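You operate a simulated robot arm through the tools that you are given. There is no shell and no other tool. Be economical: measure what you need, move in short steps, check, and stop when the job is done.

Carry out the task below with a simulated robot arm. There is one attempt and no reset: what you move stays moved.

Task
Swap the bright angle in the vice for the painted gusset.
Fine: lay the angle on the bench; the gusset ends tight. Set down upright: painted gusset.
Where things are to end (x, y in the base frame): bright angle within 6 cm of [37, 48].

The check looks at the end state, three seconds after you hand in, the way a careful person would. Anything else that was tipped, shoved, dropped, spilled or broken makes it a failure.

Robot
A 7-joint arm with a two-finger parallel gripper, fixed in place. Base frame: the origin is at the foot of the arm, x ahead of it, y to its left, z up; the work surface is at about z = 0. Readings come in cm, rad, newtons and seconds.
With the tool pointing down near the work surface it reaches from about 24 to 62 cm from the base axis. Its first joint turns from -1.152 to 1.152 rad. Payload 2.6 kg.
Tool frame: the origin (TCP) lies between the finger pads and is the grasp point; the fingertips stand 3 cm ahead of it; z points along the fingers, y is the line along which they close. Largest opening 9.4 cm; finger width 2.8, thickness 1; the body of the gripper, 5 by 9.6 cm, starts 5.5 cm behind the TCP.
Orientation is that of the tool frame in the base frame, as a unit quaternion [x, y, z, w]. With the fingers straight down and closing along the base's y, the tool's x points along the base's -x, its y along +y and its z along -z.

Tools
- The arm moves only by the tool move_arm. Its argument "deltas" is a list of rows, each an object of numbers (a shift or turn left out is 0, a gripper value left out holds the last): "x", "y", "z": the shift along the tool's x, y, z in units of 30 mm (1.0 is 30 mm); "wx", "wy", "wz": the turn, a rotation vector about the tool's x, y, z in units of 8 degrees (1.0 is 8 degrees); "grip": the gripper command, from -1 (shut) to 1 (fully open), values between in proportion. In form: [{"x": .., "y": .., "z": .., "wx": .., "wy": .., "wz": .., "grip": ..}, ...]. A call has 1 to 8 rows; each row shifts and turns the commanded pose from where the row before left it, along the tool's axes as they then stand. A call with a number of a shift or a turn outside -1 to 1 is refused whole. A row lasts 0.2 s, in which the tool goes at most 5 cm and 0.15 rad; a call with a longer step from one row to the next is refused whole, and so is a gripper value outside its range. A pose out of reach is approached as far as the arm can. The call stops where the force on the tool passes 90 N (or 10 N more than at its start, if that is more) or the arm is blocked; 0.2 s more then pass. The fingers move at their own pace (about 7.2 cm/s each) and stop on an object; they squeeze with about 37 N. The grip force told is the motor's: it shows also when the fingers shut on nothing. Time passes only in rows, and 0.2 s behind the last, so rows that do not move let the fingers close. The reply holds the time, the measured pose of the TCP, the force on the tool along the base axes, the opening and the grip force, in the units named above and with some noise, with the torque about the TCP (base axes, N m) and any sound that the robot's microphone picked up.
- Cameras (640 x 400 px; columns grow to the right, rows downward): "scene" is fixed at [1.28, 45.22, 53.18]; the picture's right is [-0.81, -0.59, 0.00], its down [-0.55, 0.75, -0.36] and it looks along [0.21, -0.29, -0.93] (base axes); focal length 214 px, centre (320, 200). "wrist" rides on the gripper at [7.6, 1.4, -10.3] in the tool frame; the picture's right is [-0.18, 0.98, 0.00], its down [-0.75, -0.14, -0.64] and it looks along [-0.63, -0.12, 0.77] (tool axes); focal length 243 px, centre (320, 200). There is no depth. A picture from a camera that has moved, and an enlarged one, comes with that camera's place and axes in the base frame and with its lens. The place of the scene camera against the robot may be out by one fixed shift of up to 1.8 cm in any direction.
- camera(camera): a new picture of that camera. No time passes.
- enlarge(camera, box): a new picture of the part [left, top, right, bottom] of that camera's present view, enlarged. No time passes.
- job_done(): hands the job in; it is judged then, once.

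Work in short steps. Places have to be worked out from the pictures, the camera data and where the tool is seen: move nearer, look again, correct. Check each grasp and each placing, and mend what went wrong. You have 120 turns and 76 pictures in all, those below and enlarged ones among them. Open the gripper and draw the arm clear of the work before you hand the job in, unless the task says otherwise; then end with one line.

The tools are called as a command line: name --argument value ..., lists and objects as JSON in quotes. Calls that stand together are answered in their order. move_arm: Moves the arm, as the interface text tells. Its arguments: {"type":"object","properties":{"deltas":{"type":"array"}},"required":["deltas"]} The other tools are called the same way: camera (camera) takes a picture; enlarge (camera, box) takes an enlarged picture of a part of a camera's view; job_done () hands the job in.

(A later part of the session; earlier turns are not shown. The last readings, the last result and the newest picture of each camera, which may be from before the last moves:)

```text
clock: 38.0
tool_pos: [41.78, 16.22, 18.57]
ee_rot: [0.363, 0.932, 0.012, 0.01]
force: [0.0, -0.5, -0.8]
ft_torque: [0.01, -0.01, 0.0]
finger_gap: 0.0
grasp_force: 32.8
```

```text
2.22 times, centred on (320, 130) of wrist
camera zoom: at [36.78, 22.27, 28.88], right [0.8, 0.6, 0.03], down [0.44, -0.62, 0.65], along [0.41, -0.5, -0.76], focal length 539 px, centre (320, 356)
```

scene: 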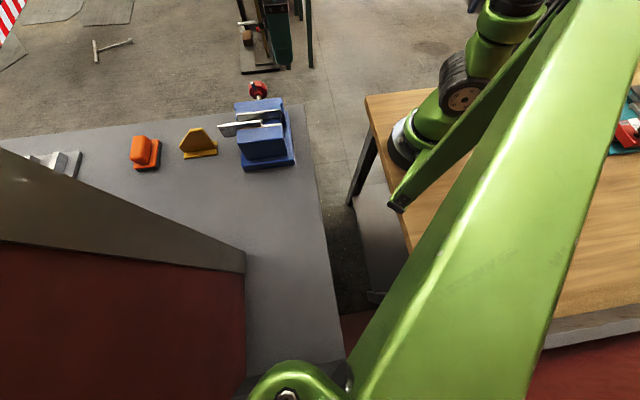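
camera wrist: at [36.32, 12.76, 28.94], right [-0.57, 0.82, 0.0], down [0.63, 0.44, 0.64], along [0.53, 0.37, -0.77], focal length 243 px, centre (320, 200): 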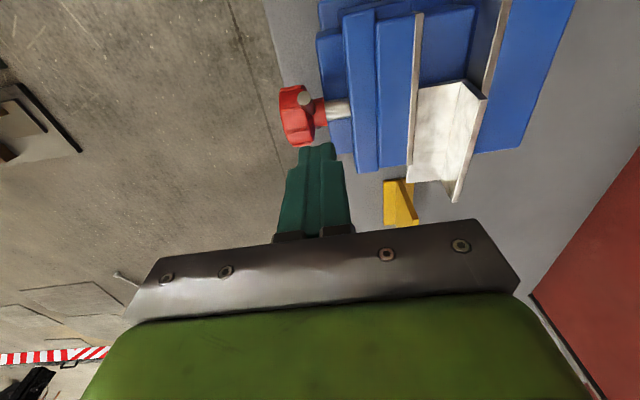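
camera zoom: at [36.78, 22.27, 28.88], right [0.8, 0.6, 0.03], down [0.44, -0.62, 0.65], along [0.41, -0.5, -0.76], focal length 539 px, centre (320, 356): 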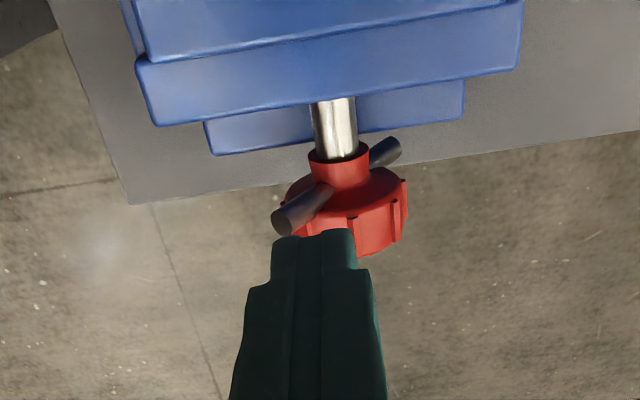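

Better fix: the bar lies at N≈19.3 with its axis at U≈41.95 and z≈7.7. Its end is 4 cm out, at z≈11, so my pusher had been too high. I'll go down lower between disc and slide on the +u side and push through the arc.

move_arm --deltas '[{"x": 0.12, "y": 0.55}, {"z": 0.9}, {"z": 0.9}, {}]'

enlarge --camera "wrist" --box '[210, 40, 430, 220]'

```text
clock: 39.0
tool_pos: [42.87, 18.14, 13.82]
ee_rot: [0.361, 0.932, 0.018, 0.014]
force: [-2.2, 9.0, 44.6]
ft_torque: [-0.15, 0.08, -0.03]
finger_gap: 0.0
grasp_force: 32.9
```

```text
2.22 times, centred on (320, 130) of wrist
camera zoom: at [37.81, 24.02, 24.13], right [0.8, 0.6, 0.05], down [0.44, -0.63, 0.65], along [0.42, -0.49, -0.76], focal length 539 px, centre (320, 356)
```

zoom: 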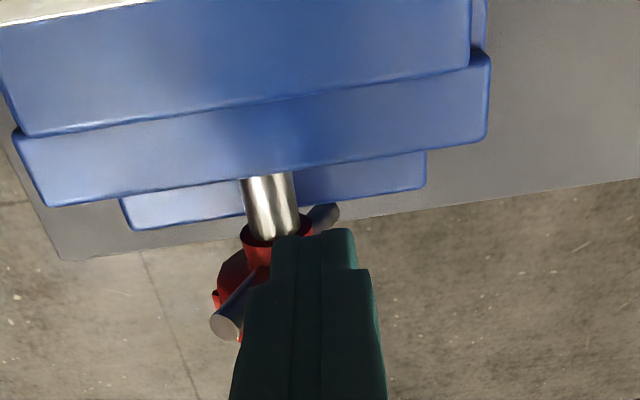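

The tips rest on the collar at z≈10.8, so everything here is about 1.3 cm higher than I had it (axis ≈9.2, bar end ≈12.3). I'll raise slightly and push along the corrected arc.

move_arm --deltas '[{"z": -0.35}, {"y": -0.35}, {"y": -0.35}, {"y": -0.27, "z": 0.13}, {"y": -0.17, "z": 0.23}, {"y": -0.07, "z": 0.23}, {}]'

enlarge --camera "wrist" --box '[210, 40, 430, 220]'

enlarge --camera "scene" --box '[190, 50, 310, 170]'

```text
clock: 40.5
tool_pos: [40.27, 14.79, 12.35]
ee_rot: [0.366, 0.931, 0.008, 0.009]
force: [-16.0, -26.8, 12.7]
ft_torque: [-0.77, 0.26, -0.45]
finger_gap: 0.0
grasp_force: 33.0
```

```text
2.22 times, centred on (320, 130) of wrist
camera zoom: at [35.36, 20.87, 22.6], right [0.8, 0.6, 0.02], down [0.44, -0.62, 0.65], along [0.4, -0.51, -0.76], focal length 539 px, centre (320, 356)
```

zoom: 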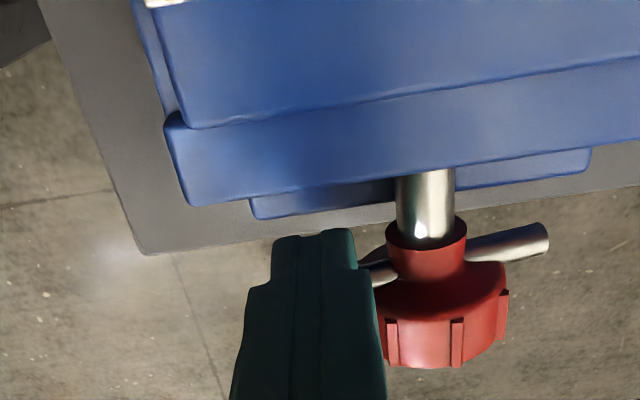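

```text
3.33 times, centred on (250, 110) of scene
camera zoom: at [1.27, 45.21, 53.18], right [-0.81, -0.59, 0.0], down [-0.55, 0.75, -0.36], along [0.21, -0.29, -0.93], focal length 715 px, centre (553, 500)
```

zoom: 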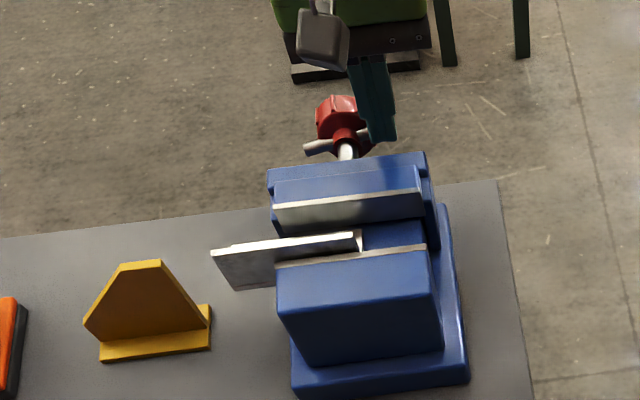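

The bar is now about horizontal, the jaw has opened further and the angle has settled. I'll rise, turn back for the angle and look.

move_arm --deltas '[{"y": -0.3}, {"z": -1}, {"z": -1}, {"z": -0.8}, {"wz": -1}, {"wz": -1}, {"wz": -1}, {"wz": -1}]'

move_arm --deltas '[{"wz": -1}, {"wz": -1}, {"wz": -1}, {"wz": -1}, {"wz": -1}, {"wz": -1}, {"wz": -1}, {"wz": -0.1, "grip": 0.35}]'

```text
clock: 42.4
tool_pos: [39.38, 14.3, 20.94]
ee_rot: [0.089, 0.996, 0.007, 0.012]
force: [1.3, -0.5, 0.5]
ft_torque: [-0.02, 0.0, -0.02]
finger_gap: 0.0
grasp_force: 33.6
```

```text
clock: 44.1
tool_pos: [39.35, 14.41, 20.84]
ee_rot: [-0.395, 0.919, 0.001, 0.015]
force: [0.2, 0.4, 0.4]
ft_torque: [-0.03, 0.02, 0.01]
finger_gap: 5.33
grasp_force: 0.1
```

Correcting a small tilt and moving back above the angle's projecting end.

move_arm --deltas '[{"wx": -0.07, "wy": 0.2}, {"x": -0.82, "y": 0.6}, {"x": -0.82, "y": 0.6}, {"x": -0.82, "y": 0.6}, {"x": -0.82, "y": 0.6}, {"x": -0.82, "y": 0.6}, {"z": 0.6}, {}]'

enlarge --camera "wrist" --box '[180, 0, 440, 250]'

```text
clock: 46.0
tool_pos: [41.33, 29.5, 18.96]
ee_rot: [-0.394, 0.919, 0.0, 0.001]
force: [-0.3, 0.1, 0.9]
ft_torque: [-0.01, 0.01, 0.03]
finger_gap: 6.37
grasp_force: 0.1
```

```text
1.60 times, centred on (310, 125) of wrist
camera zoom: at [35.12, 24.96, 29.24], right [-0.58, 0.81, 0.0], down [0.62, 0.45, 0.64], along [0.52, 0.38, -0.77], focal length 388 px, centre (336, 320)
```

zoom: 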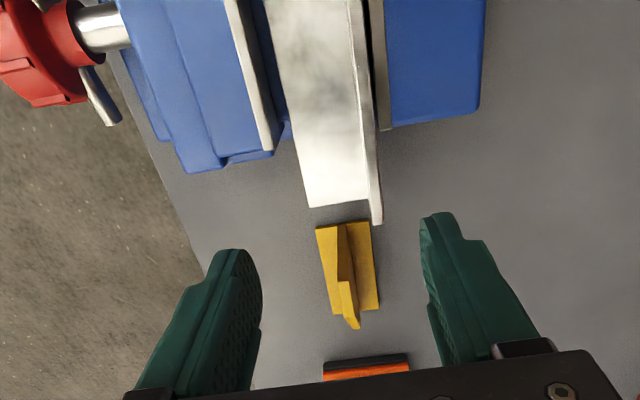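

The angle now lies loose with a clear gap to the moving jaw, and the fingers are centred on it. Lowering to a TCP height of 9.6 and gripping the full width.

move_arm --deltas '[{"z": 0.9}, {"z": 0.9}, {"z": 0.8}, {"z": 0.52}, {}, {"grip": -1}, {}, {}]'

move_arm --deltas '[{"z": -0.2}, {"z": -0.3}, {}]'

enlarge --camera "scene" --box '[190, 50, 310, 170]'

```text
clock: 47.8
tool_pos: [41.44, 29.45, 9.7]
ee_rot: [-0.394, 0.919, -0.001, 0.001]
force: [-0.7, 0.8, 0.7]
ft_torque: [-0.03, -0.12, 0.0]
finger_gap: 4.14
grasp_force: 37.2
```

```text
clock: 48.5
tool_pos: [41.44, 29.43, 11.28]
ee_rot: [-0.394, 0.919, 0.001, 0.0]
force: [0.0, -0.3, -3.9]
ft_torque: [0.1, -0.09, 0.02]
finger_gap: 4.06
grasp_force: 37.1
```

```text
3.33 times, centred on (250, 110) of scene
camera zoom: at [1.28, 45.22, 53.18], right [-0.81, -0.59, 0.0], down [-0.55, 0.75, -0.36], along [0.21, -0.29, -0.93], focal length 715 px, centre (553, 500)
```

zoom: 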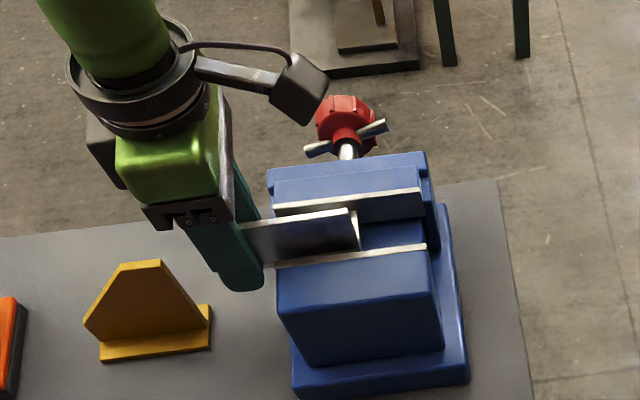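

It lifts cleanly (about 4 N). I'll raise it and carry it toward (37, 47).

move_arm --deltas '[{"z": -0.7}, {"z": -0.8}, {"z": -0.8}, {"z": -0.7}, {}]'

move_arm --deltas '[{"x": -0.54, "y": 0.83}, {"x": -0.55, "y": 0.84}, {"x": -0.55, "y": 0.84}, {"x": -0.55, "y": 0.84}, {"x": -0.55, "y": 0.84}, {"x": -0.54, "y": 0.83}, {}]'

camera --camera "scene"

camera --camera "wrist"

```text
clock: 49.8
tool_pos: [41.3, 29.39, 20.09]
ee_rot: [-0.393, 0.919, 0.0, 0.0]
force: [0.3, -0.3, -3.7]
ft_torque: [0.06, -0.11, -0.02]
finger_gap: 4.06
grasp_force: 37.3
```

```text
clock: 51.4
tool_pos: [37.38, 46.08, 20.16]
ee_rot: [-0.394, 0.919, 0.0, -0.001]
force: [0.7, -0.2, -2.8]
ft_torque: [0.06, -0.12, -0.03]
finger_gap: 4.09
grasp_force: 37.3
out of reach, approached as far as the arm can: row 6
```

```text
26 pictures are left
```

scene: 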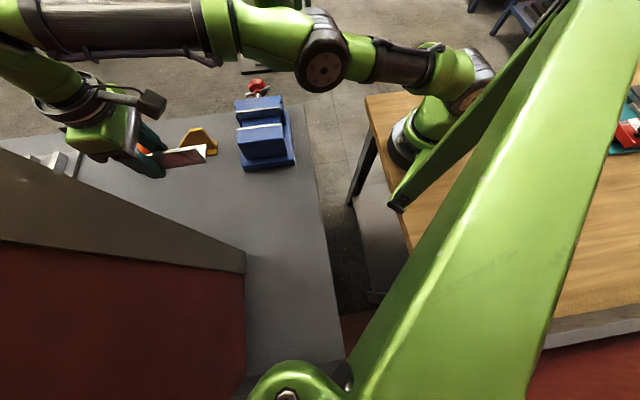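

```text
25 pictures are left
camera wrist: at [31.15, 41.47, 30.37], right [-0.59, 0.81, 0.0], down [0.62, 0.45, 0.64], along [0.52, 0.38, -0.77], focal length 243 px, centre (320, 200)
```

wrist: 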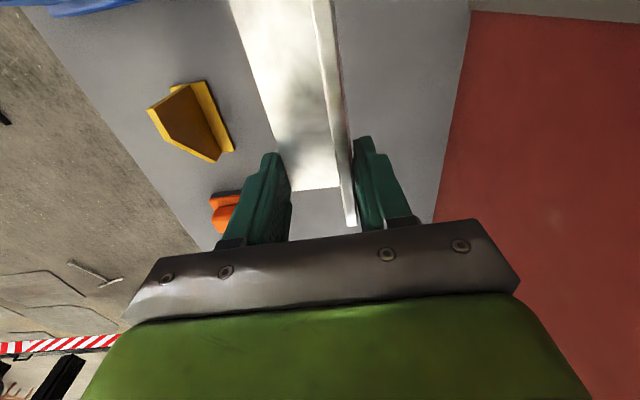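

At its reach limit here, with the angle centred near (35.5, 44.3). I'll lower, where the reach is larger, and recheck.

move_arm --deltas '[{"z": 0.9}, {"z": 0.9}, {"z": 0.9}, {"z": 0.9}, {"z": 0.9}, {"x": -0.15}, {}]'

enlarge --camera "scene" --box '[100, 90, 310, 240]'

```text
clock: 53.0
tool_pos: [37.86, 46.29, 6.61]
ee_rot: [-0.394, 0.919, 0.0, -0.001]
force: [-0.6, 0.0, -2.7]
ft_torque: [0.05, -0.1, -0.05]
finger_gap: 4.04
grasp_force: 36.6
```

```text
2.67 times, centred on (205, 165) of scene
camera zoom: at [1.28, 45.22, 53.18], right [-0.81, -0.59, 0.0], down [-0.55, 0.75, -0.36], along [0.21, -0.29, -0.93], focal length 572 px, centre (627, 293)
```

zoom: 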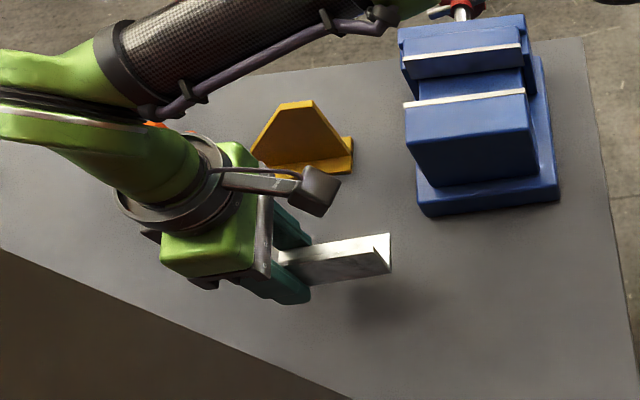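

Clear bench below. I'll shift about 1 cm outward, then lower gently until it touches.

move_arm --deltas '[{"x": -0.25, "y": 0.25}, {"z": 0.5}, {"z": 0.3}, {"z": 0.1}, {}]'

move_arm --deltas '[{"z": 0.07}, {}]'

enlarge --camera "scene" --box '[160, 130, 260, 220]'

```text
clock: 54.1
tool_pos: [37.83, 47.39, 3.99]
ee_rot: [-0.394, 0.919, 0.0, 0.0]
force: [-0.2, 1.2, -3.4]
ft_torque: [0.12, -0.09, -0.04]
finger_gap: 4.04
grasp_force: 37.4
```

```text
clock: 54.8
tool_pos: [37.72, 47.56, 3.66]
ee_rot: [-0.394, 0.919, 0.0, 0.0]
force: [-0.9, 0.4, -3.3]
ft_torque: [0.1, -0.09, 0.01]
finger_gap: 4.05
grasp_force: 37.4
```

```text
4.44 times, centred on (210, 175) of scene
camera zoom: at [1.28, 45.22, 53.18], right [-0.81, -0.59, 0.0], down [-0.55, 0.75, -0.36], along [0.21, -0.29, -0.93], focal length 953 px, centre (809, 311)
```

zoom: 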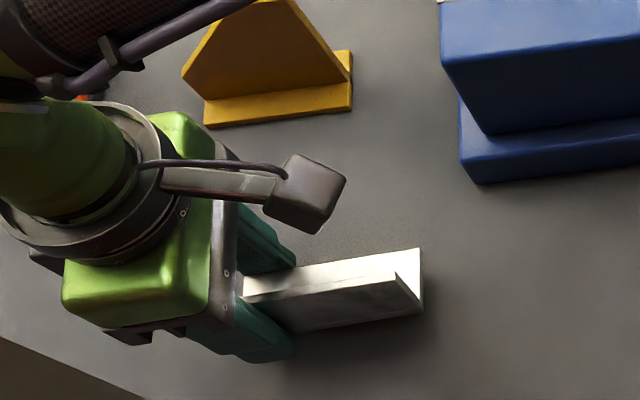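

The full weight is still in the grip and the tips are 0.6 cm above the bench. Lowering a few mm more.

move_arm --deltas '[{"z": 0.08}, {}]'

move_arm --deltas '[{"z": 0.06}, {}]'

```text
clock: 55.4
tool_pos: [37.77, 47.37, 3.66]
ee_rot: [-0.394, 0.919, 0.001, 0.0]
force: [-0.7, -0.7, -3.7]
ft_torque: [0.08, -0.11, 0.0]
finger_gap: 4.07
grasp_force: 37.0
```

```text
clock: 56.0
tool_pos: [37.82, 47.41, 3.36]
ee_rot: [-0.394, 0.919, 0.0, 0.0]
force: [-0.3, -0.3, -3.3]
ft_torque: [0.05, -0.07, -0.01]
finger_gap: 4.03
grasp_force: 37.2
```

move_arm --deltas '[{"z": 0.08}, {}]'

```text
clock: 56.5
tool_pos: [37.65, 47.44, 3.17]
ee_rot: [-0.394, 0.919, 0.0, 0.0]
force: [0.3, 0.1, -2.6]
ft_torque: [0.05, -0.11, 0.0]
finger_gap: 4.05
grasp_force: 36.8
```

The tips are almost at the bench, so any drop is a few mm at most. Opening slowly.

move_arm --deltas '[{"z": 0.04}, {"grip": 0.0}, {"grip": 0.35}, {}, {}]'

move_arm --deltas '[{"z": -0.5}, {"z": -1}, {"z": -1}, {"z": -1}, {"z": -0.5}, {}]'

enlarge --camera "scene" --box '[110, 70, 310, 220]'

```text
clock: 57.8
tool_pos: [37.76, 47.31, 3.1]
ee_rot: [-0.393, 0.919, -0.001, 0.0]
force: [1.2, 0.0, 1.1]
ft_torque: [0.0, -0.01, 0.0]
finger_gap: 6.34
grasp_force: 0.0
```

```text
clock: 59.1
tool_pos: [37.8, 47.43, 15.12]
ee_rot: [-0.394, 0.919, 0.0, 0.0]
force: [-0.7, -0.3, 0.6]
ft_torque: [0.0, -0.02, 0.03]
finger_gap: 6.34
grasp_force: 0.0
```

```text
2.67 times, centred on (210, 145) of scene
camera zoom: at [1.28, 45.22, 53.18], right [-0.81, -0.59, 0.0], down [-0.55, 0.75, -0.36], along [0.21, -0.29, -0.93], focal length 572 px, centre (613, 347)
```

zoom: 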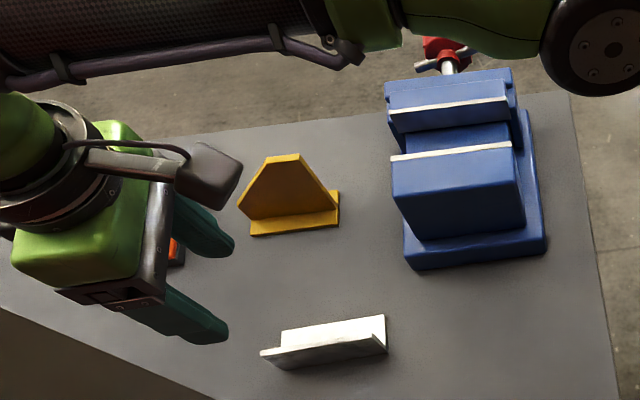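

The angle lies on the bench at about (36, 45.5). Now I'll move to view the gusset from above.

move_arm --deltas '[{"z": -1}, {"x": 0.46, "y": -0.91}, {"x": 0.46, "y": -0.91}, {"x": 0.46, "y": -0.91}, {"x": 0.46, "y": -0.91}, {"x": 0.46, "y": -0.91}, {}]'

camera --camera "wrist"

enlarge --camera "scene" --box '[110, 70, 310, 220]'

```text
clock: 60.8
tool_pos: [42.4, 32.81, 17.85]
ee_rot: [-0.394, 0.919, 0.0, 0.0]
force: [1.1, -0.4, -0.6]
ft_torque: [0.02, 0.03, -0.03]
finger_gap: 6.34
grasp_force: 0.1
out of reach, approached as far as the arm can: row 1
```

```text
21 pictures are left
camera wrist: at [36.18, 28.12, 28.11], right [-0.59, 0.81, 0.0], down [0.62, 0.45, 0.64], along [0.52, 0.38, -0.77], focal length 243 px, centre (320, 200)
```

wrist: 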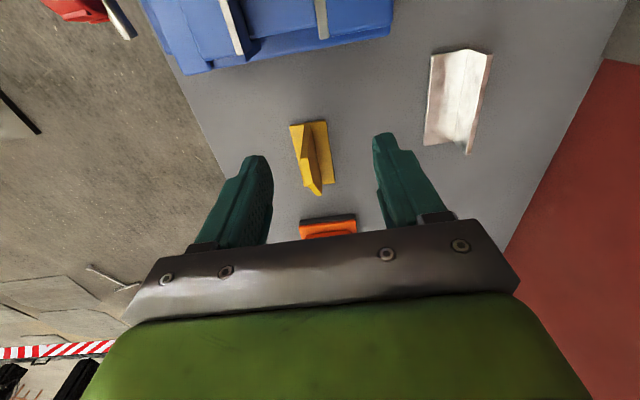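

```text
2.67 times, centred on (210, 145) of scene
camera zoom: at [1.28, 45.22, 53.18], right [-0.81, -0.59, 0.0], down [-0.55, 0.75, -0.36], along [0.21, -0.29, -0.93], focal length 572 px, centre (613, 347)
```

zoom: 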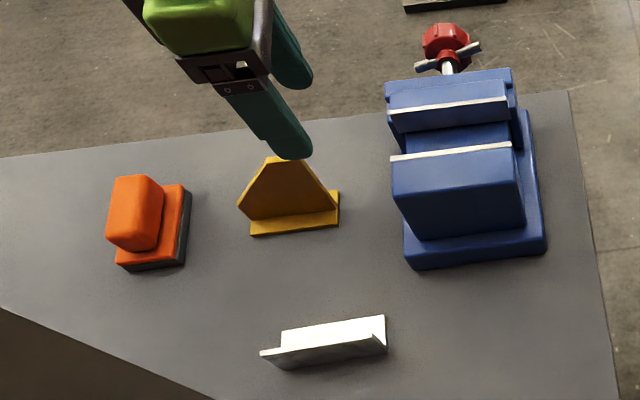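

The angle is lying steadily. I'll enlarge the gusset and vice to measure.

enlarge --camera "wrist" --box '[200, 0, 400, 210]'

```text
1.90 times, centred on (300, 105) of wrist
camera zoom: at [36.18, 28.12, 28.11], right [-0.59, 0.81, 0.0], down [0.62, 0.45, 0.64], along [0.52, 0.38, -0.77], focal length 462 px, centre (358, 381)
```

zoom: 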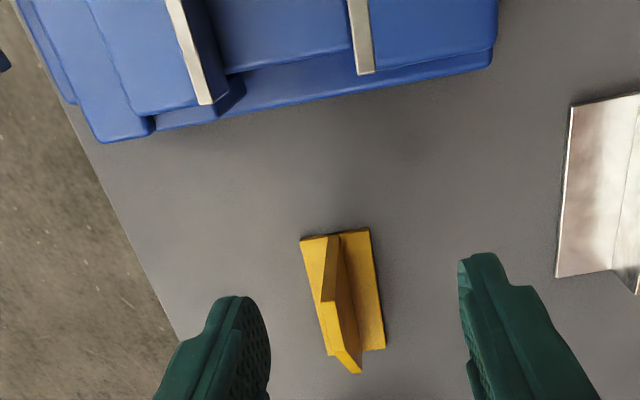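

The gusset has a vertical near edge at about (46.1, 33.7) rising to z≈9, with a flange of about 4.2 × 9 cm. The vice gap is now about 5.06 cm. I'll go over the plate near (48.1, 35.7).

move_arm --deltas '[{"wz": 0.16, "grip": -0.1}, {"z": 0.8}, {"x": -0.7, "y": -0.33}, {"x": -0.7, "y": -0.33}, {"x": -0.63}, {}]'

camera --camera "wrist"

enlarge --camera "scene" --box '[130, 60, 250, 180]'

```text
clock: 62.1
tool_pos: [48.18, 35.62, 15.45]
ee_rot: [-0.384, 0.924, 0.0, -0.001]
force: [-0.1, -0.2, -0.1]
ft_torque: [-0.02, 0.02, 0.0]
finger_gap: 4.24
grasp_force: 0.0
```

```text
18 pictures are left
camera wrist: at [41.73, 31.24, 25.77], right [-0.57, 0.82, 0.0], down [0.63, 0.44, 0.64], along [0.53, 0.36, -0.77], focal length 243 px, centre (320, 200)
```

wrist: 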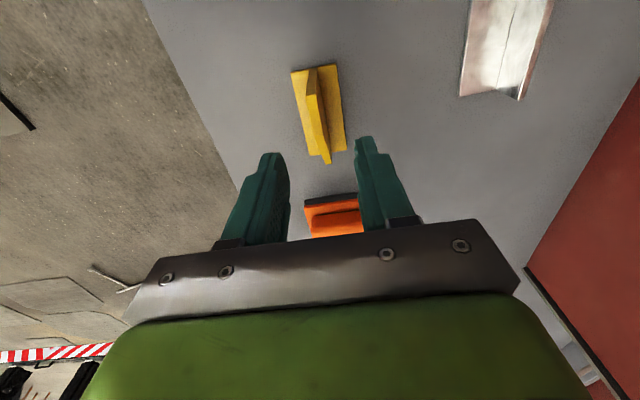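

```text
3.33 times, centred on (190, 120) of scene
camera zoom: at [1.28, 45.22, 53.18], right [-0.81, -0.59, 0.0], down [-0.55, 0.75, -0.36], along [0.21, -0.29, -0.93], focal length 715 px, centre (753, 467)
```

zoom: 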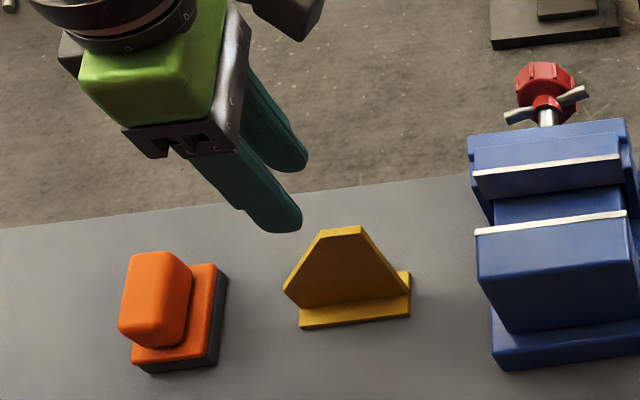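

The plate lies between the fingers. Lowering to a TCP height of about 6.5 and closing on it.

move_arm --deltas '[{"y": -0.06}, {"z": 0.8}, {"z": 0.8}, {"z": 0.8}, {"z": 0.58}, {"grip": -1}, {}, {}]'

camera --camera "wrist"

```text
clock: 64.0
tool_pos: [48.35, 35.51, 6.51]
ee_rot: [-0.383, 0.924, 0.0, 0.0]
force: [0.5, 0.2, 0.1]
ft_torque: [0.09, -0.13, -0.07]
finger_gap: 1.23
grasp_force: 36.7
```

```text
16 pictures are left
camera wrist: at [41.86, 31.12, 16.77], right [-0.57, 0.82, 0.0], down [0.63, 0.43, 0.64], along [0.53, 0.36, -0.77], focal length 243 px, centre (320, 200)
```

wrist: 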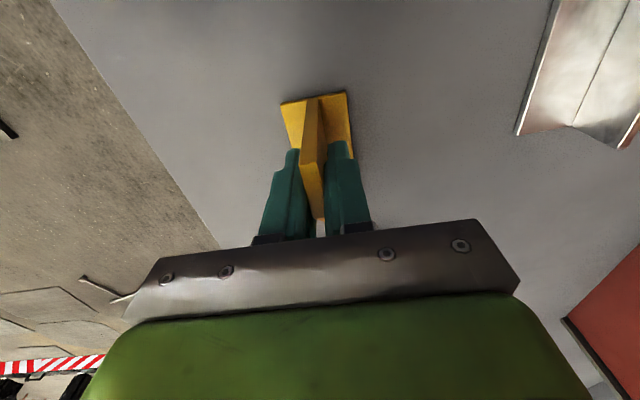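

Plate gripped (1.23 cm thick). Lifting and carrying it over the vice gap, target TCP about (35.1, 22.6).

move_arm --deltas '[{"z": -0.3}, {"z": -0.8}, {"z": -0.8}, {"z": -0.8}, {"x": 0.5, "z": -0.8}, {"x": 0.7, "z": -0.6}, {"x": 0.9, "z": -0.3}, {}]'

move_arm --deltas '[{"x": 0.9}, {"x": 0.9}, {"x": 0.9}, {"x": 0.7}, {}]'

camera --camera "wrist"

enlarge --camera "scene" --box '[190, 50, 310, 170]'

```text
clock: 65.8
tool_pos: [43.8, 30.96, 19.66]
ee_rot: [-0.384, 0.923, -0.001, 0.0]
force: [0.0, 0.3, -5.1]
ft_torque: [-0.06, 0.09, 0.0]
finger_gap: 1.22
grasp_force: 37.2
```

```text
clock: 67.0
tool_pos: [36.53, 23.74, 19.64]
ee_rot: [-0.384, 0.923, 0.0, 0.0]
force: [-0.2, 0.6, -4.8]
ft_torque: [-0.05, 0.05, -0.01]
finger_gap: 1.24
grasp_force: 36.7
```

```text
15 pictures are left
camera wrist: at [30.2, 19.39, 30.02], right [-0.57, 0.82, 0.0], down [0.63, 0.43, 0.64], along [0.53, 0.36, -0.77], focal length 243 px, centre (320, 200)
```

wrist: 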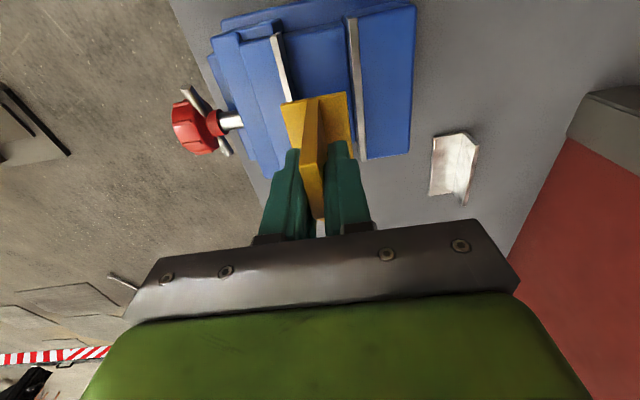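

```text
3.33 times, centred on (250, 110) of scene
camera zoom: at [1.28, 45.22, 53.18], right [-0.81, -0.59, 0.0], down [-0.55, 0.75, -0.36], along [0.21, -0.29, -0.93], focal length 715 px, centre (553, 500)
```

zoom: 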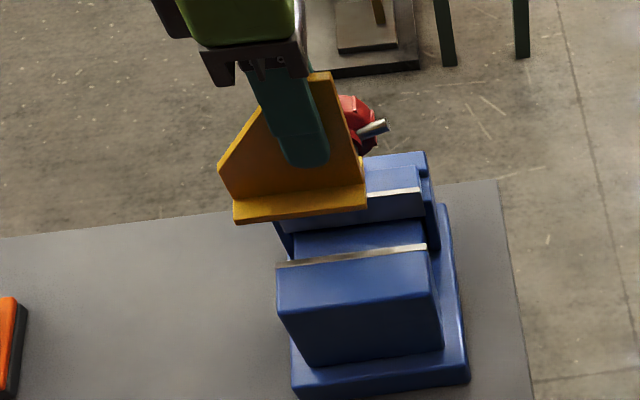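

The flange is over the gap but about 0.45 cm too far toward the moving jaw. I'll correct, shift along the jaws, drop to just above the jaw tops and check.

move_arm --deltas '[{"x": 0.55, "y": 0.15}, {"z": 0.4}, {"z": 0.3}, {}]'

enlarge --camera "wrist" --box '[220, 0, 420, 190]'

enlarge --camera "scene" --box '[210, 70, 310, 170]'

```text
clock: 68.0
tool_pos: [35.1, 23.02, 17.66]
ee_rot: [-0.384, 0.923, -0.001, -0.001]
force: [0.0, 0.7, -4.7]
ft_torque: [-0.06, 0.06, 0.0]
finger_gap: 1.22
grasp_force: 37.0
```

```text
2.11 times, centred on (320, 95) of wrist
camera zoom: at [28.79, 18.58, 27.9], right [-0.57, 0.82, 0.0], down [0.63, 0.43, 0.64], along [0.53, 0.36, -0.77], focal length 511 px, centre (320, 421)
```

zoom: 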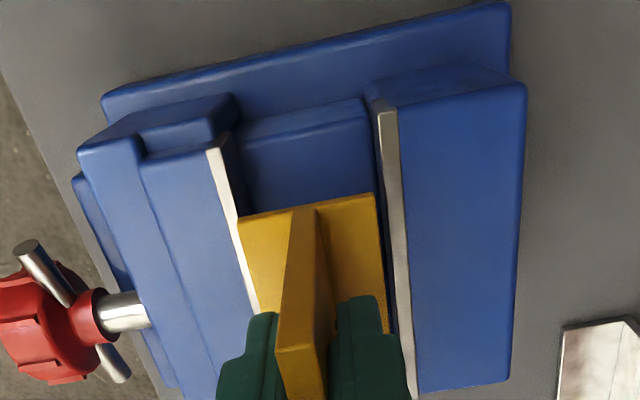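

```text
4.00 times, centred on (260, 120) of scene
camera zoom: at [1.28, 45.22, 53.18], right [-0.81, -0.59, 0.0], down [-0.55, 0.75, -0.36], along [0.21, -0.29, -0.93], focal length 858 px, centre (560, 520)
```

zoom: 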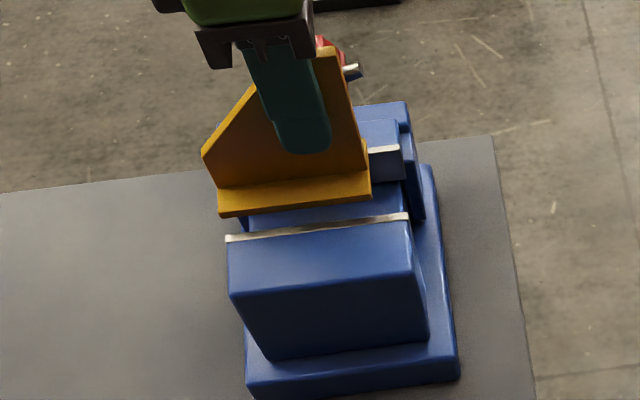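

The measured flange centre (N 8.97) and gap centre (N 8.96) agree, with about 0.4 cm clearance per side. Lowering stepwise.

move_arm --deltas '[{"z": 0.3}, {"z": 0.3}, {"z": 0.3}, {}]'

move_arm --deltas '[{"z": 0.15}, {"z": 0.15}, {}]'

```text
clock: 69.0
tool_pos: [35.25, 22.99, 14.88]
ee_rot: [-0.384, 0.923, 0.001, 0.0]
force: [0.0, 0.5, -4.7]
ft_torque: [-0.01, 0.06, 0.0]
finger_gap: 1.24
grasp_force: 37.2
```

```text
clock: 69.8
tool_pos: [35.18, 23.02, 14.04]
ee_rot: [-0.383, 0.924, 0.0, 0.0]
force: [0.2, -0.2, -4.2]
ft_torque: [-0.06, 0.03, -0.02]
finger_gap: 1.25
grasp_force: 37.4
```

The flange bottom is at about 7.5, below the jaw tops and free. Continuing in small steps until it seats.

move_arm --deltas '[{"z": 0.1}, {"z": 0.1}, {}]'

move_arm --deltas '[{"z": 0.07}, {}]'

enlarge --camera "wrist" --box '[220, 0, 420, 190]'

```text
clock: 70.5
tool_pos: [35.38, 23.18, 13.65]
ee_rot: [-0.385, 0.923, 0.001, 0.005]
force: [0.9, -1.9, 32.2]
ft_torque: [0.09, 0.05, -0.11]
finger_gap: 1.27
grasp_force: 36.9
```

```text
clock: 71.2
tool_pos: [35.33, 23.18, 13.48]
ee_rot: [-0.384, 0.923, 0.0, 0.004]
force: [5.0, 0.2, 31.7]
ft_torque: [0.21, -0.08, -0.02]
finger_gap: 1.24
grasp_force: 36.9
```

```text
2.11 times, centred on (320, 95) of wrist
camera zoom: at [28.83, 18.63, 23.67], right [-0.57, 0.82, 0.0], down [0.63, 0.43, 0.65], along [0.53, 0.37, -0.76], focal length 511 px, centre (320, 421)
```

zoom: 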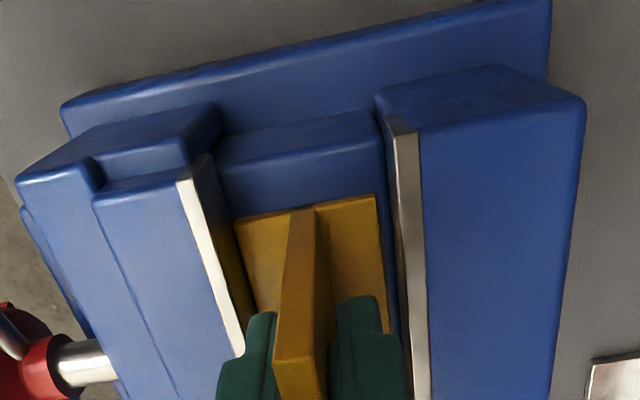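

Seated on the bed (32 N upward at bed z≈7.1), with the flange between the jaws. I'll ease off, open and rise.

move_arm --deltas '[{"z": -0.12}, {}, {"grip": -0.35}, {}, {}]'

move_arm --deltas '[{"z": -0.8}, {"z": -0.8}, {"z": -0.8}, {"z": -0.6}, {}]'

enlarge --camera "wrist" --box '[180, 0, 420, 190]'

```text
clock: 72.3
tool_pos: [35.03, 22.83, 13.6]
ee_rot: [-0.383, 0.924, -0.001, -0.001]
force: [0.6, -0.1, -0.4]
ft_torque: [-0.03, -0.02, 0.0]
finger_gap: 3.08
grasp_force: 0.0
```

```text
clock: 73.5
tool_pos: [35.24, 22.98, 22.64]
ee_rot: [-0.384, 0.923, 0.001, 0.0]
force: [0.4, -0.2, 0.3]
ft_torque: [0.02, 0.02, 0.0]
finger_gap: 3.06
grasp_force: 0.1
```

```text
2.11 times, centred on (300, 95) of wrist
camera zoom: at [28.83, 18.6, 32.9], right [-0.57, 0.82, 0.0], down [0.63, 0.43, 0.64], along [0.53, 0.36, -0.77], focal length 511 px, centre (362, 421)
```

zoom: 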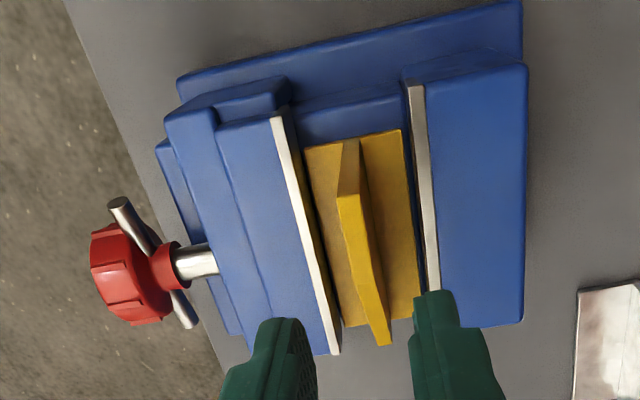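

The gusset stands seated between the jaws. To tighten, the +u end of the bar must go down. I'll move closed fingers above that end, at about (44.8, 18.7).

move_arm --deltas '[{"x": -0.31, "y": -0.82, "grip": -1}, {"x": -0.31, "y": -0.82}, {"x": -0.31, "y": -0.82}, {"x": -0.31, "y": -0.8}, {"z": 0.9}, {"z": 0.9}, {"z": 0.5}, {}]'

enlarge --camera "wrist" --box '[200, 20, 420, 220]'

```text
clock: 75.3
tool_pos: [44.69, 18.81, 15.52]
ee_rot: [-0.383, 0.924, 0.0, 0.001]
force: [-0.1, 0.0, -0.5]
ft_torque: [0.02, -0.02, -0.01]
finger_gap: 0.0
grasp_force: 33.4
```

```text
2.00 times, centred on (310, 120) of wrist
camera zoom: at [38.3, 14.29, 25.89], right [-0.57, 0.82, 0.0], down [0.63, 0.43, 0.64], along [0.53, 0.36, -0.77], focal length 485 px, centre (340, 360)
```

zoom: 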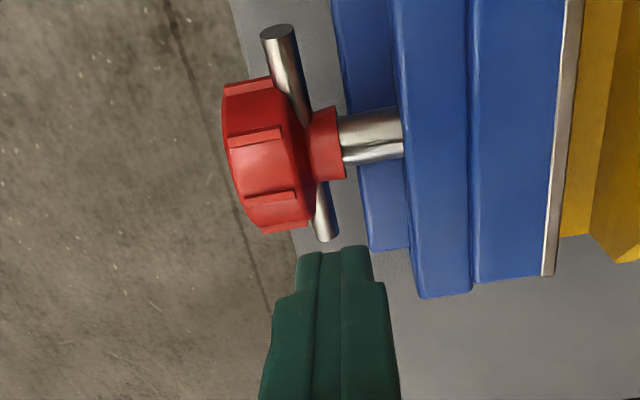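

The bar end sits right under the fingers. I'll nudge to match and press down.

move_arm --deltas '[{"x": -0.1, "y": -0.07}, {"z": 0.5}, {"z": 0.5}, {"z": 0.3}, {"z": 0.3}, {"z": 0.3}, {}]'

enlarge --camera "wrist" --box '[200, 0, 420, 200]'

```text
clock: 77.0
tool_pos: [45.32, 19.1, 10.33]
ee_rot: [-0.386, 0.922, 0.001, 0.008]
force: [23.5, 31.3, 14.6]
ft_torque: [0.29, -0.27, -0.12]
finger_gap: 0.01
grasp_force: 32.6
```

```text
2.00 times, centred on (310, 100) of wrist
camera zoom: at [38.87, 14.59, 20.48], right [-0.57, 0.82, 0.0], down [0.62, 0.43, 0.65], along [0.54, 0.37, -0.76], focal length 485 px, centre (340, 400)
```

zoom: 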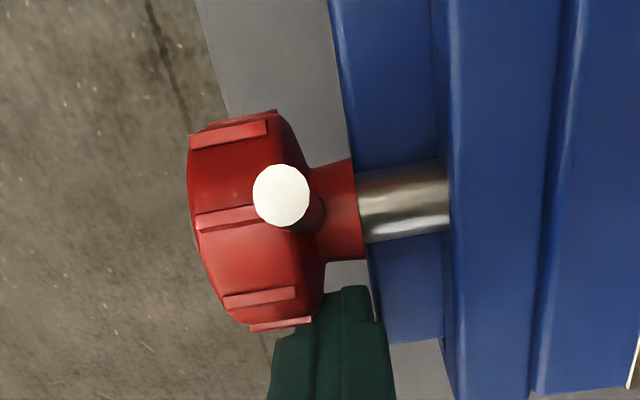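

The +u end went down and the other end now stands about 30° short of vertical. I'll lift, cross to its −u side, and push it toward +u to tighten.

move_arm --deltas '[{"x": -0.15}, {"z": -1}, {"z": -1}, {"z": -0.9}, {"x": 0.93, "y": 0.16}, {"x": 0.93}, {"x": 0.92}, {}]'

move_arm --deltas '[{"z": 0.8}, {"z": 0.8}, {}]'

enlarge --camera "scene" --box '[210, 60, 310, 170]'

```text
clock: 78.8
tool_pos: [39.1, 13.54, 18.62]
ee_rot: [-0.384, 0.924, 0.0, 0.0]
force: [0.8, 0.1, -0.5]
ft_torque: [0.01, -0.01, -0.02]
finger_gap: 0.0
grasp_force: 33.2
```

```text
clock: 79.5
tool_pos: [39.23, 13.48, 13.75]
ee_rot: [-0.384, 0.923, 0.0, 0.0]
force: [-0.9, 0.1, 0.4]
ft_torque: [0.01, 0.0, -0.04]
finger_gap: 0.0
grasp_force: 33.0
```

```text
3.64 times, centred on (260, 115) of scene
camera zoom: at [1.28, 45.22, 53.18], right [-0.81, -0.59, 0.0], down [-0.55, 0.75, -0.36], along [0.21, -0.29, -0.93], focal length 780 px, centre (538, 509)
```

zoom: 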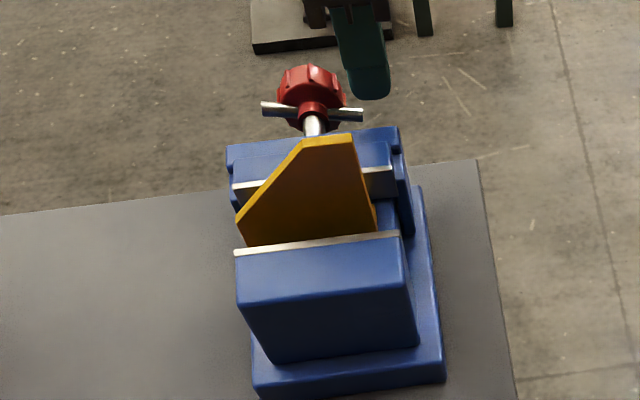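

The bar followed the fingers back up while lifting, because the finger was jammed against it. I'll repeat the press-down, then back away sideways before rising.

move_arm --deltas '[{"z": -0.8}, {"z": -0.8}, {"x": -0.88, "y": -0.05}, {"x": -0.88, "y": -0.04}, {"x": -0.88, "y": -0.04}, {"z": 0.8}, {"z": 0.6}, {}]'

move_arm --deltas '[{"z": 0.4}, {"z": 0.4}, {"z": 0.3}, {"z": 0.3}, {"z": 0.2}, {}]'

move_arm --deltas '[{"x": -0.4}, {"x": -0.5}, {}]'

enlarge --camera "wrist" --box '[200, 0, 420, 200]'

```text
clock: 81.3
tool_pos: [45.04, 18.85, 14.58]
ee_rot: [-0.384, 0.923, 0.0, -0.001]
force: [-0.9, 0.0, -0.5]
ft_torque: [0.04, -0.01, -0.01]
finger_gap: 0.01
grasp_force: 33.2
```

```text
clock: 82.8
tool_pos: [45.25, 19.42, 10.5]
ee_rot: [-0.383, 0.924, 0.004, 0.008]
force: [-7.9, 19.4, 56.2]
ft_torque: [0.26, 1.15, -0.25]
finger_gap: 0.0
grasp_force: 33.2
```

```text
clock: 83.1
tool_pos: [45.19, 19.43, 10.42]
ee_rot: [-0.379, 0.926, 0.003, -0.004]
force: [-7.4, -4.2, 8.7]
ft_torque: [0.02, 0.14, 0.1]
finger_gap: 0.0
grasp_force: 32.9
stopped in row 1: the force on the tool passed its limit at 113 N (the readings are from after the stop); the commanded pose is now the measured one
```

```text
2.00 times, centred on (310, 100) of wrist
camera zoom: at [38.93, 15.03, 20.81], right [-0.56, 0.83, 0.01], down [0.64, 0.42, 0.64], along [0.53, 0.36, -0.77], focal length 485 px, centre (340, 400)
```

zoom: 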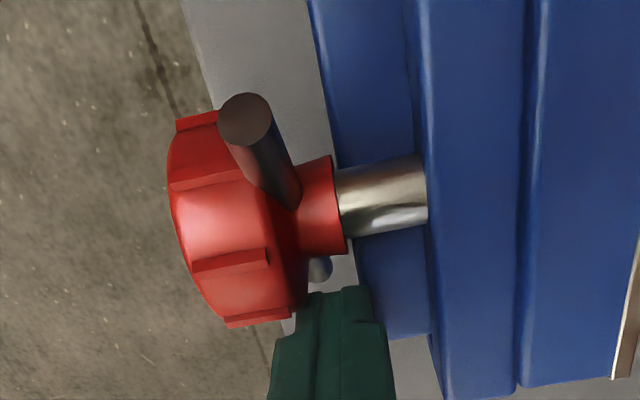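

The force has dropped after the stop and the bar is about halfway down. I'll try backing off sideways in a smaller step.

move_arm --deltas '[{"x": -0.15}, {}]'

move_arm --deltas '[{"z": 0.15}, {}]'

```text
clock: 83.7
tool_pos: [45.62, 19.55, 10.58]
ee_rot: [-0.378, 0.926, 0.003, -0.005]
force: [-17.0, -14.5, 22.4]
ft_torque: [-0.19, 0.55, 0.23]
finger_gap: 0.01
grasp_force: 32.7
```

```text
clock: 84.3
tool_pos: [45.65, 19.58, 10.44]
ee_rot: [-0.375, 0.927, 0.004, -0.002]
force: [-28.8, -26.4, 60.1]
ft_torque: [-0.42, 1.25, 0.33]
finger_gap: 0.01
grasp_force: 32.5
```

Something is catching the tip. I'll rise 3 cm and look before pressing again.

move_arm --deltas '[{"z": -0.5}, {"z": -0.7}, {}]'

enlarge --camera "wrist" --box '[200, 0, 420, 200]'

```text
clock: 85.1
tool_pos: [45.68, 19.8, 13.45]
ee_rot: [-0.379, 0.925, 0.003, -0.004]
force: [0.8, -0.2, 0.3]
ft_torque: [-0.01, 0.03, 0.01]
finger_gap: 0.0
grasp_force: 33.2
```

```text
2.00 times, centred on (310, 100) of wrist
camera zoom: at [39.32, 15.39, 23.83], right [-0.56, 0.83, 0.01], down [0.64, 0.43, 0.64], along [0.52, 0.36, -0.77], focal length 485 px, centre (340, 400)
```

zoom: 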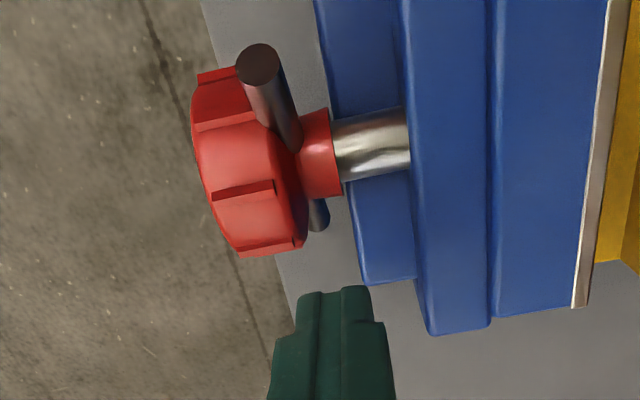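

The bar stays at about 60° off vertical, and I was about 1.5 cm too far out. I'll correct the position and press down again.

move_arm --deltas '[{"x": 0.48, "y": -0.08}, {"z": 0.4}, {"z": 0.4}, {"z": 0.3}, {"z": 0.3}, {}]'

move_arm --deltas '[{"x": -0.3}, {"x": -0.4}, {}]'

enlarge --camera "wrist" --box '[200, 0, 420, 200]'

```text
clock: 86.5
tool_pos: [45.42, 19.08, 10.05]
ee_rot: [-0.383, 0.924, 0.005, 0.011]
force: [33.6, 39.2, 21.1]
ft_torque: [0.07, -0.08, -0.04]
finger_gap: 0.02
grasp_force: 32.9
```

```text
clock: 87.3
tool_pos: [46.17, 19.93, 9.23]
ee_rot: [-0.377, 0.926, 0.002, -0.005]
force: [-0.7, -0.1, 0.1]
ft_torque: [0.0, -0.02, 0.02]
finger_gap: 0.0
grasp_force: 33.0
```

```text
2.00 times, centred on (310, 100) of wrist
camera zoom: at [39.91, 15.56, 19.55], right [-0.56, 0.83, 0.01], down [0.65, 0.43, 0.63], along [0.52, 0.36, -0.77], focal length 485 px, centre (340, 400)
```

zoom: 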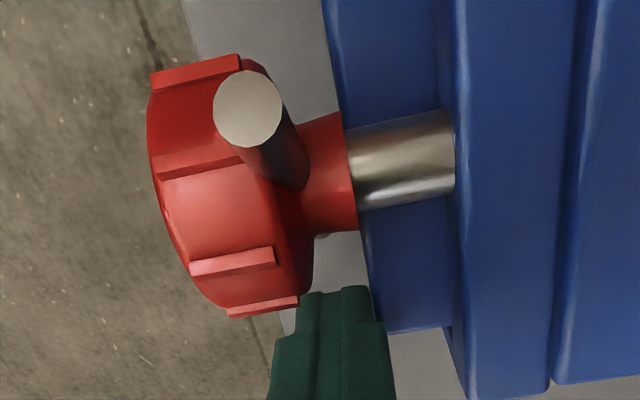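

The bar's upper end is now about 30–40° short of vertical and free. I'll rise, cross over to its −u side and push it toward +u.

move_arm --deltas '[{"z": -1}, {"z": -1}, {"z": -1}, {"z": -0.13}, {"x": 1, "y": 0.08}, {"x": 1}, {"x": 1}, {"x": 0.08}]'

move_arm --deltas '[{"z": 0.8}, {"z": 0.73}, {}]'

move_arm --deltas '[{"x": -0.25}, {"x": -0.25}, {"x": -0.2}, {}]'

```text
clock: 89.1
tool_pos: [39.6, 13.71, 18.8]
ee_rot: [-0.379, 0.926, 0.004, -0.004]
force: [0.0, 0.2, -0.4]
ft_torque: [0.01, 0.02, 0.02]
finger_gap: 0.0
grasp_force: 33.4
```

```text
clock: 89.9
tool_pos: [39.5, 13.62, 14.19]
ee_rot: [-0.379, 0.925, 0.004, -0.004]
force: [0.0, 0.4, -0.1]
ft_torque: [0.01, 0.0, -0.01]
finger_gap: 0.0
grasp_force: 33.0
```

```text
clock: 90.9
tool_pos: [40.98, 15.16, 14.29]
ee_rot: [-0.379, 0.926, 0.003, -0.004]
force: [0.1, -0.4, 0.8]
ft_torque: [0.04, -0.03, 0.0]
finger_gap: 0.01
grasp_force: 32.9
```

No resistance yet, so I keep pushing in small steps.

move_arm --deltas '[{"x": -0.15}, {"x": -0.15}, {}]'

enlarge --camera "wrist" --box '[200, 0, 420, 200]'

```text
clock: 91.7
tool_pos: [41.73, 15.83, 14.29]
ee_rot: [-0.378, 0.926, 0.003, -0.004]
force: [0.0, 0.1, -0.9]
ft_torque: [0.01, -0.02, 0.01]
finger_gap: 0.03
grasp_force: 33.3
```

```text
2.00 times, centred on (310, 100) of wrist
camera zoom: at [35.32, 11.43, 24.51], right [-0.56, 0.83, 0.01], down [0.64, 0.43, 0.64], along [0.53, 0.36, -0.77], focal length 485 px, centre (340, 400)
```

zoom: 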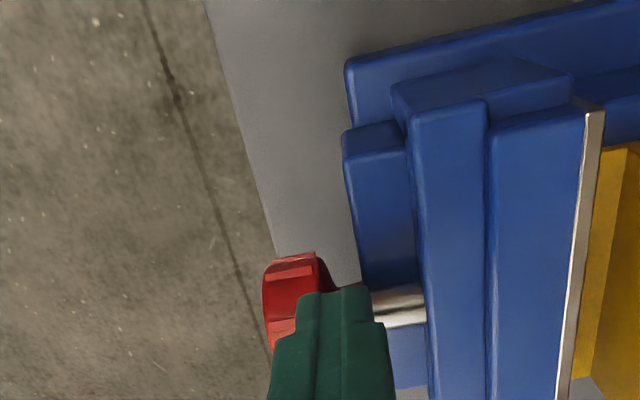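

The bar is hidden ahead of the fingers. Continuing until it resists.

move_arm --deltas '[{"x": -0.15}, {"x": -0.15}, {"x": -0.1}, {}]'

```text
clock: 92.7
tool_pos: [42.51, 16.63, 14.3]
ee_rot: [-0.379, 0.925, 0.003, -0.004]
force: [0.0, -0.7, -0.5]
ft_torque: [0.03, 0.0, 0.03]
finger_gap: 0.01
grasp_force: 33.2
```

Still no resistance, so I check with a picture.

enlarge --camera "scene" --box '[220, 60, 310, 150]'

```text
4.44 times, centred on (265, 105) of scene
camera zoom: at [1.28, 45.22, 53.18], right [-0.81, -0.59, 0.0], down [-0.55, 0.75, -0.36], along [0.21, -0.29, -0.93], focal length 953 px, centre (564, 622)
```

zoom: 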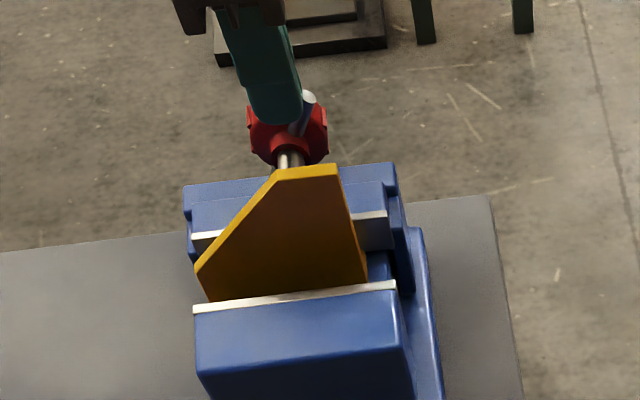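

The fingers passed over the bar, which still leans about 33° toward −u. Its top must be below 11.3, and it was the knob disc I had touched earlier. I'll go back, lower to a tip height of about 9.9 and keep nearer the slide to clear the disc.

move_arm --deltas '[{"z": -0.8}, {"z": -0.5}, {"x": 0.74, "y": 0.15}, {"x": 0.75}, {"z": 0.9}, {"z": 0.9}, {}]'

move_arm --deltas '[{"x": -0.2}, {"x": -0.2}, {"x": -0.1}, {}]'

```text
clock: 94.3
tool_pos: [38.96, 13.95, 12.59]
ee_rot: [-0.379, 0.925, 0.003, -0.004]
force: [0.4, -0.6, 0.8]
ft_torque: [-0.03, 0.02, 0.0]
finger_gap: 0.02
grasp_force: 33.3
```

```text
clock: 95.3
tool_pos: [39.77, 14.74, 12.7]
ee_rot: [-0.376, 0.926, 0.002, -0.007]
force: [-22.1, -16.6, 12.6]
ft_torque: [-0.61, 0.33, 0.1]
finger_gap: 0.03
grasp_force: 32.7
```

Contact with the bar, pushing back at about 28 N. Continuing.

move_arm --deltas '[{"x": -0.1}, {"x": -0.1}, {}]'

move_arm --deltas '[{"x": -0.1}, {"x": -0.1}, {}]'

```text
clock: 96.1
tool_pos: [39.85, 14.71, 12.48]
ee_rot: [-0.372, 0.928, 0.002, -0.02]
force: [-46.1, -48.0, 17.1]
ft_torque: [-1.36, 1.21, -0.18]
finger_gap: 0.01
grasp_force: 33.2
```

```text
clock: 96.7
tool_pos: [39.88, 14.58, 12.27]
ee_rot: [-0.369, 0.929, 0.0, -0.025]
force: [-2.7, -1.9, 2.1]
ft_torque: [-0.04, 0.09, -0.02]
finger_gap: 0.0
grasp_force: 33.2
stopped in row 2: the force on the tool passed its limit at 93 N (the readings are from after the stop); the commanded pose is now the measured one
```

The bar stays firm at 93 N, which suggests the jaw has met the gusset. I'll back away, rise, straighten the tool and look from above.

move_arm --deltas '[{"x": 0.3}, {"x": 0.2, "z": -0.4}, {"z": -1}, {"z": -1}, {"z": -1, "wx": 0.13, "wy": -0.33, "wz": -0.24}, {}]'

move_arm --deltas '[{"x": -0.45, "y": 0.77}, {"x": -0.45, "y": 0.77}, {"x": -0.45, "y": 0.77, "grip": -0.35}, {"y": 0.76}, {}]'

enlarge --camera "wrist" --box '[180, 0, 420, 190]'

```text
clock: 98.1
tool_pos: [39.44, 13.81, 22.51]
ee_rot: [-0.385, 0.923, 0.001, 0.0]
force: [0.2, 0.1, 0.0]
ft_torque: [0.01, 0.0, -0.01]
finger_gap: 0.0
grasp_force: 32.8
```

```text
clock: 99.3
tool_pos: [35.56, 23.16, 22.52]
ee_rot: [-0.386, 0.922, 0.002, 0.0]
force: [0.3, 0.1, 0.7]
ft_torque: [-0.01, 0.01, 0.0]
finger_gap: 3.05
grasp_force: 0.1
```

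```text
2.11 times, centred on (300, 95) of wrist
camera zoom: at [29.28, 18.67, 32.76], right [-0.57, 0.82, 0.0], down [0.63, 0.44, 0.64], along [0.53, 0.37, -0.77], focal length 511 px, centre (362, 421)
```

zoom: 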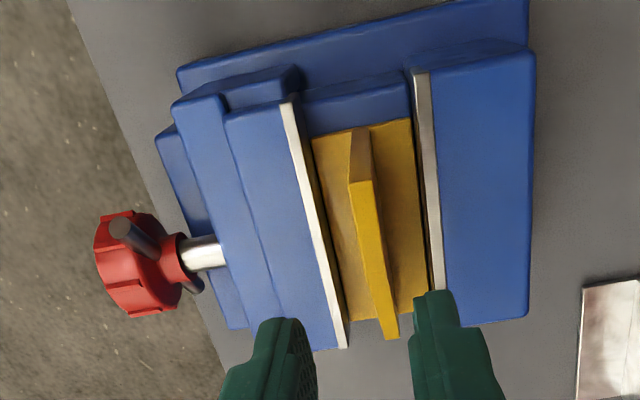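

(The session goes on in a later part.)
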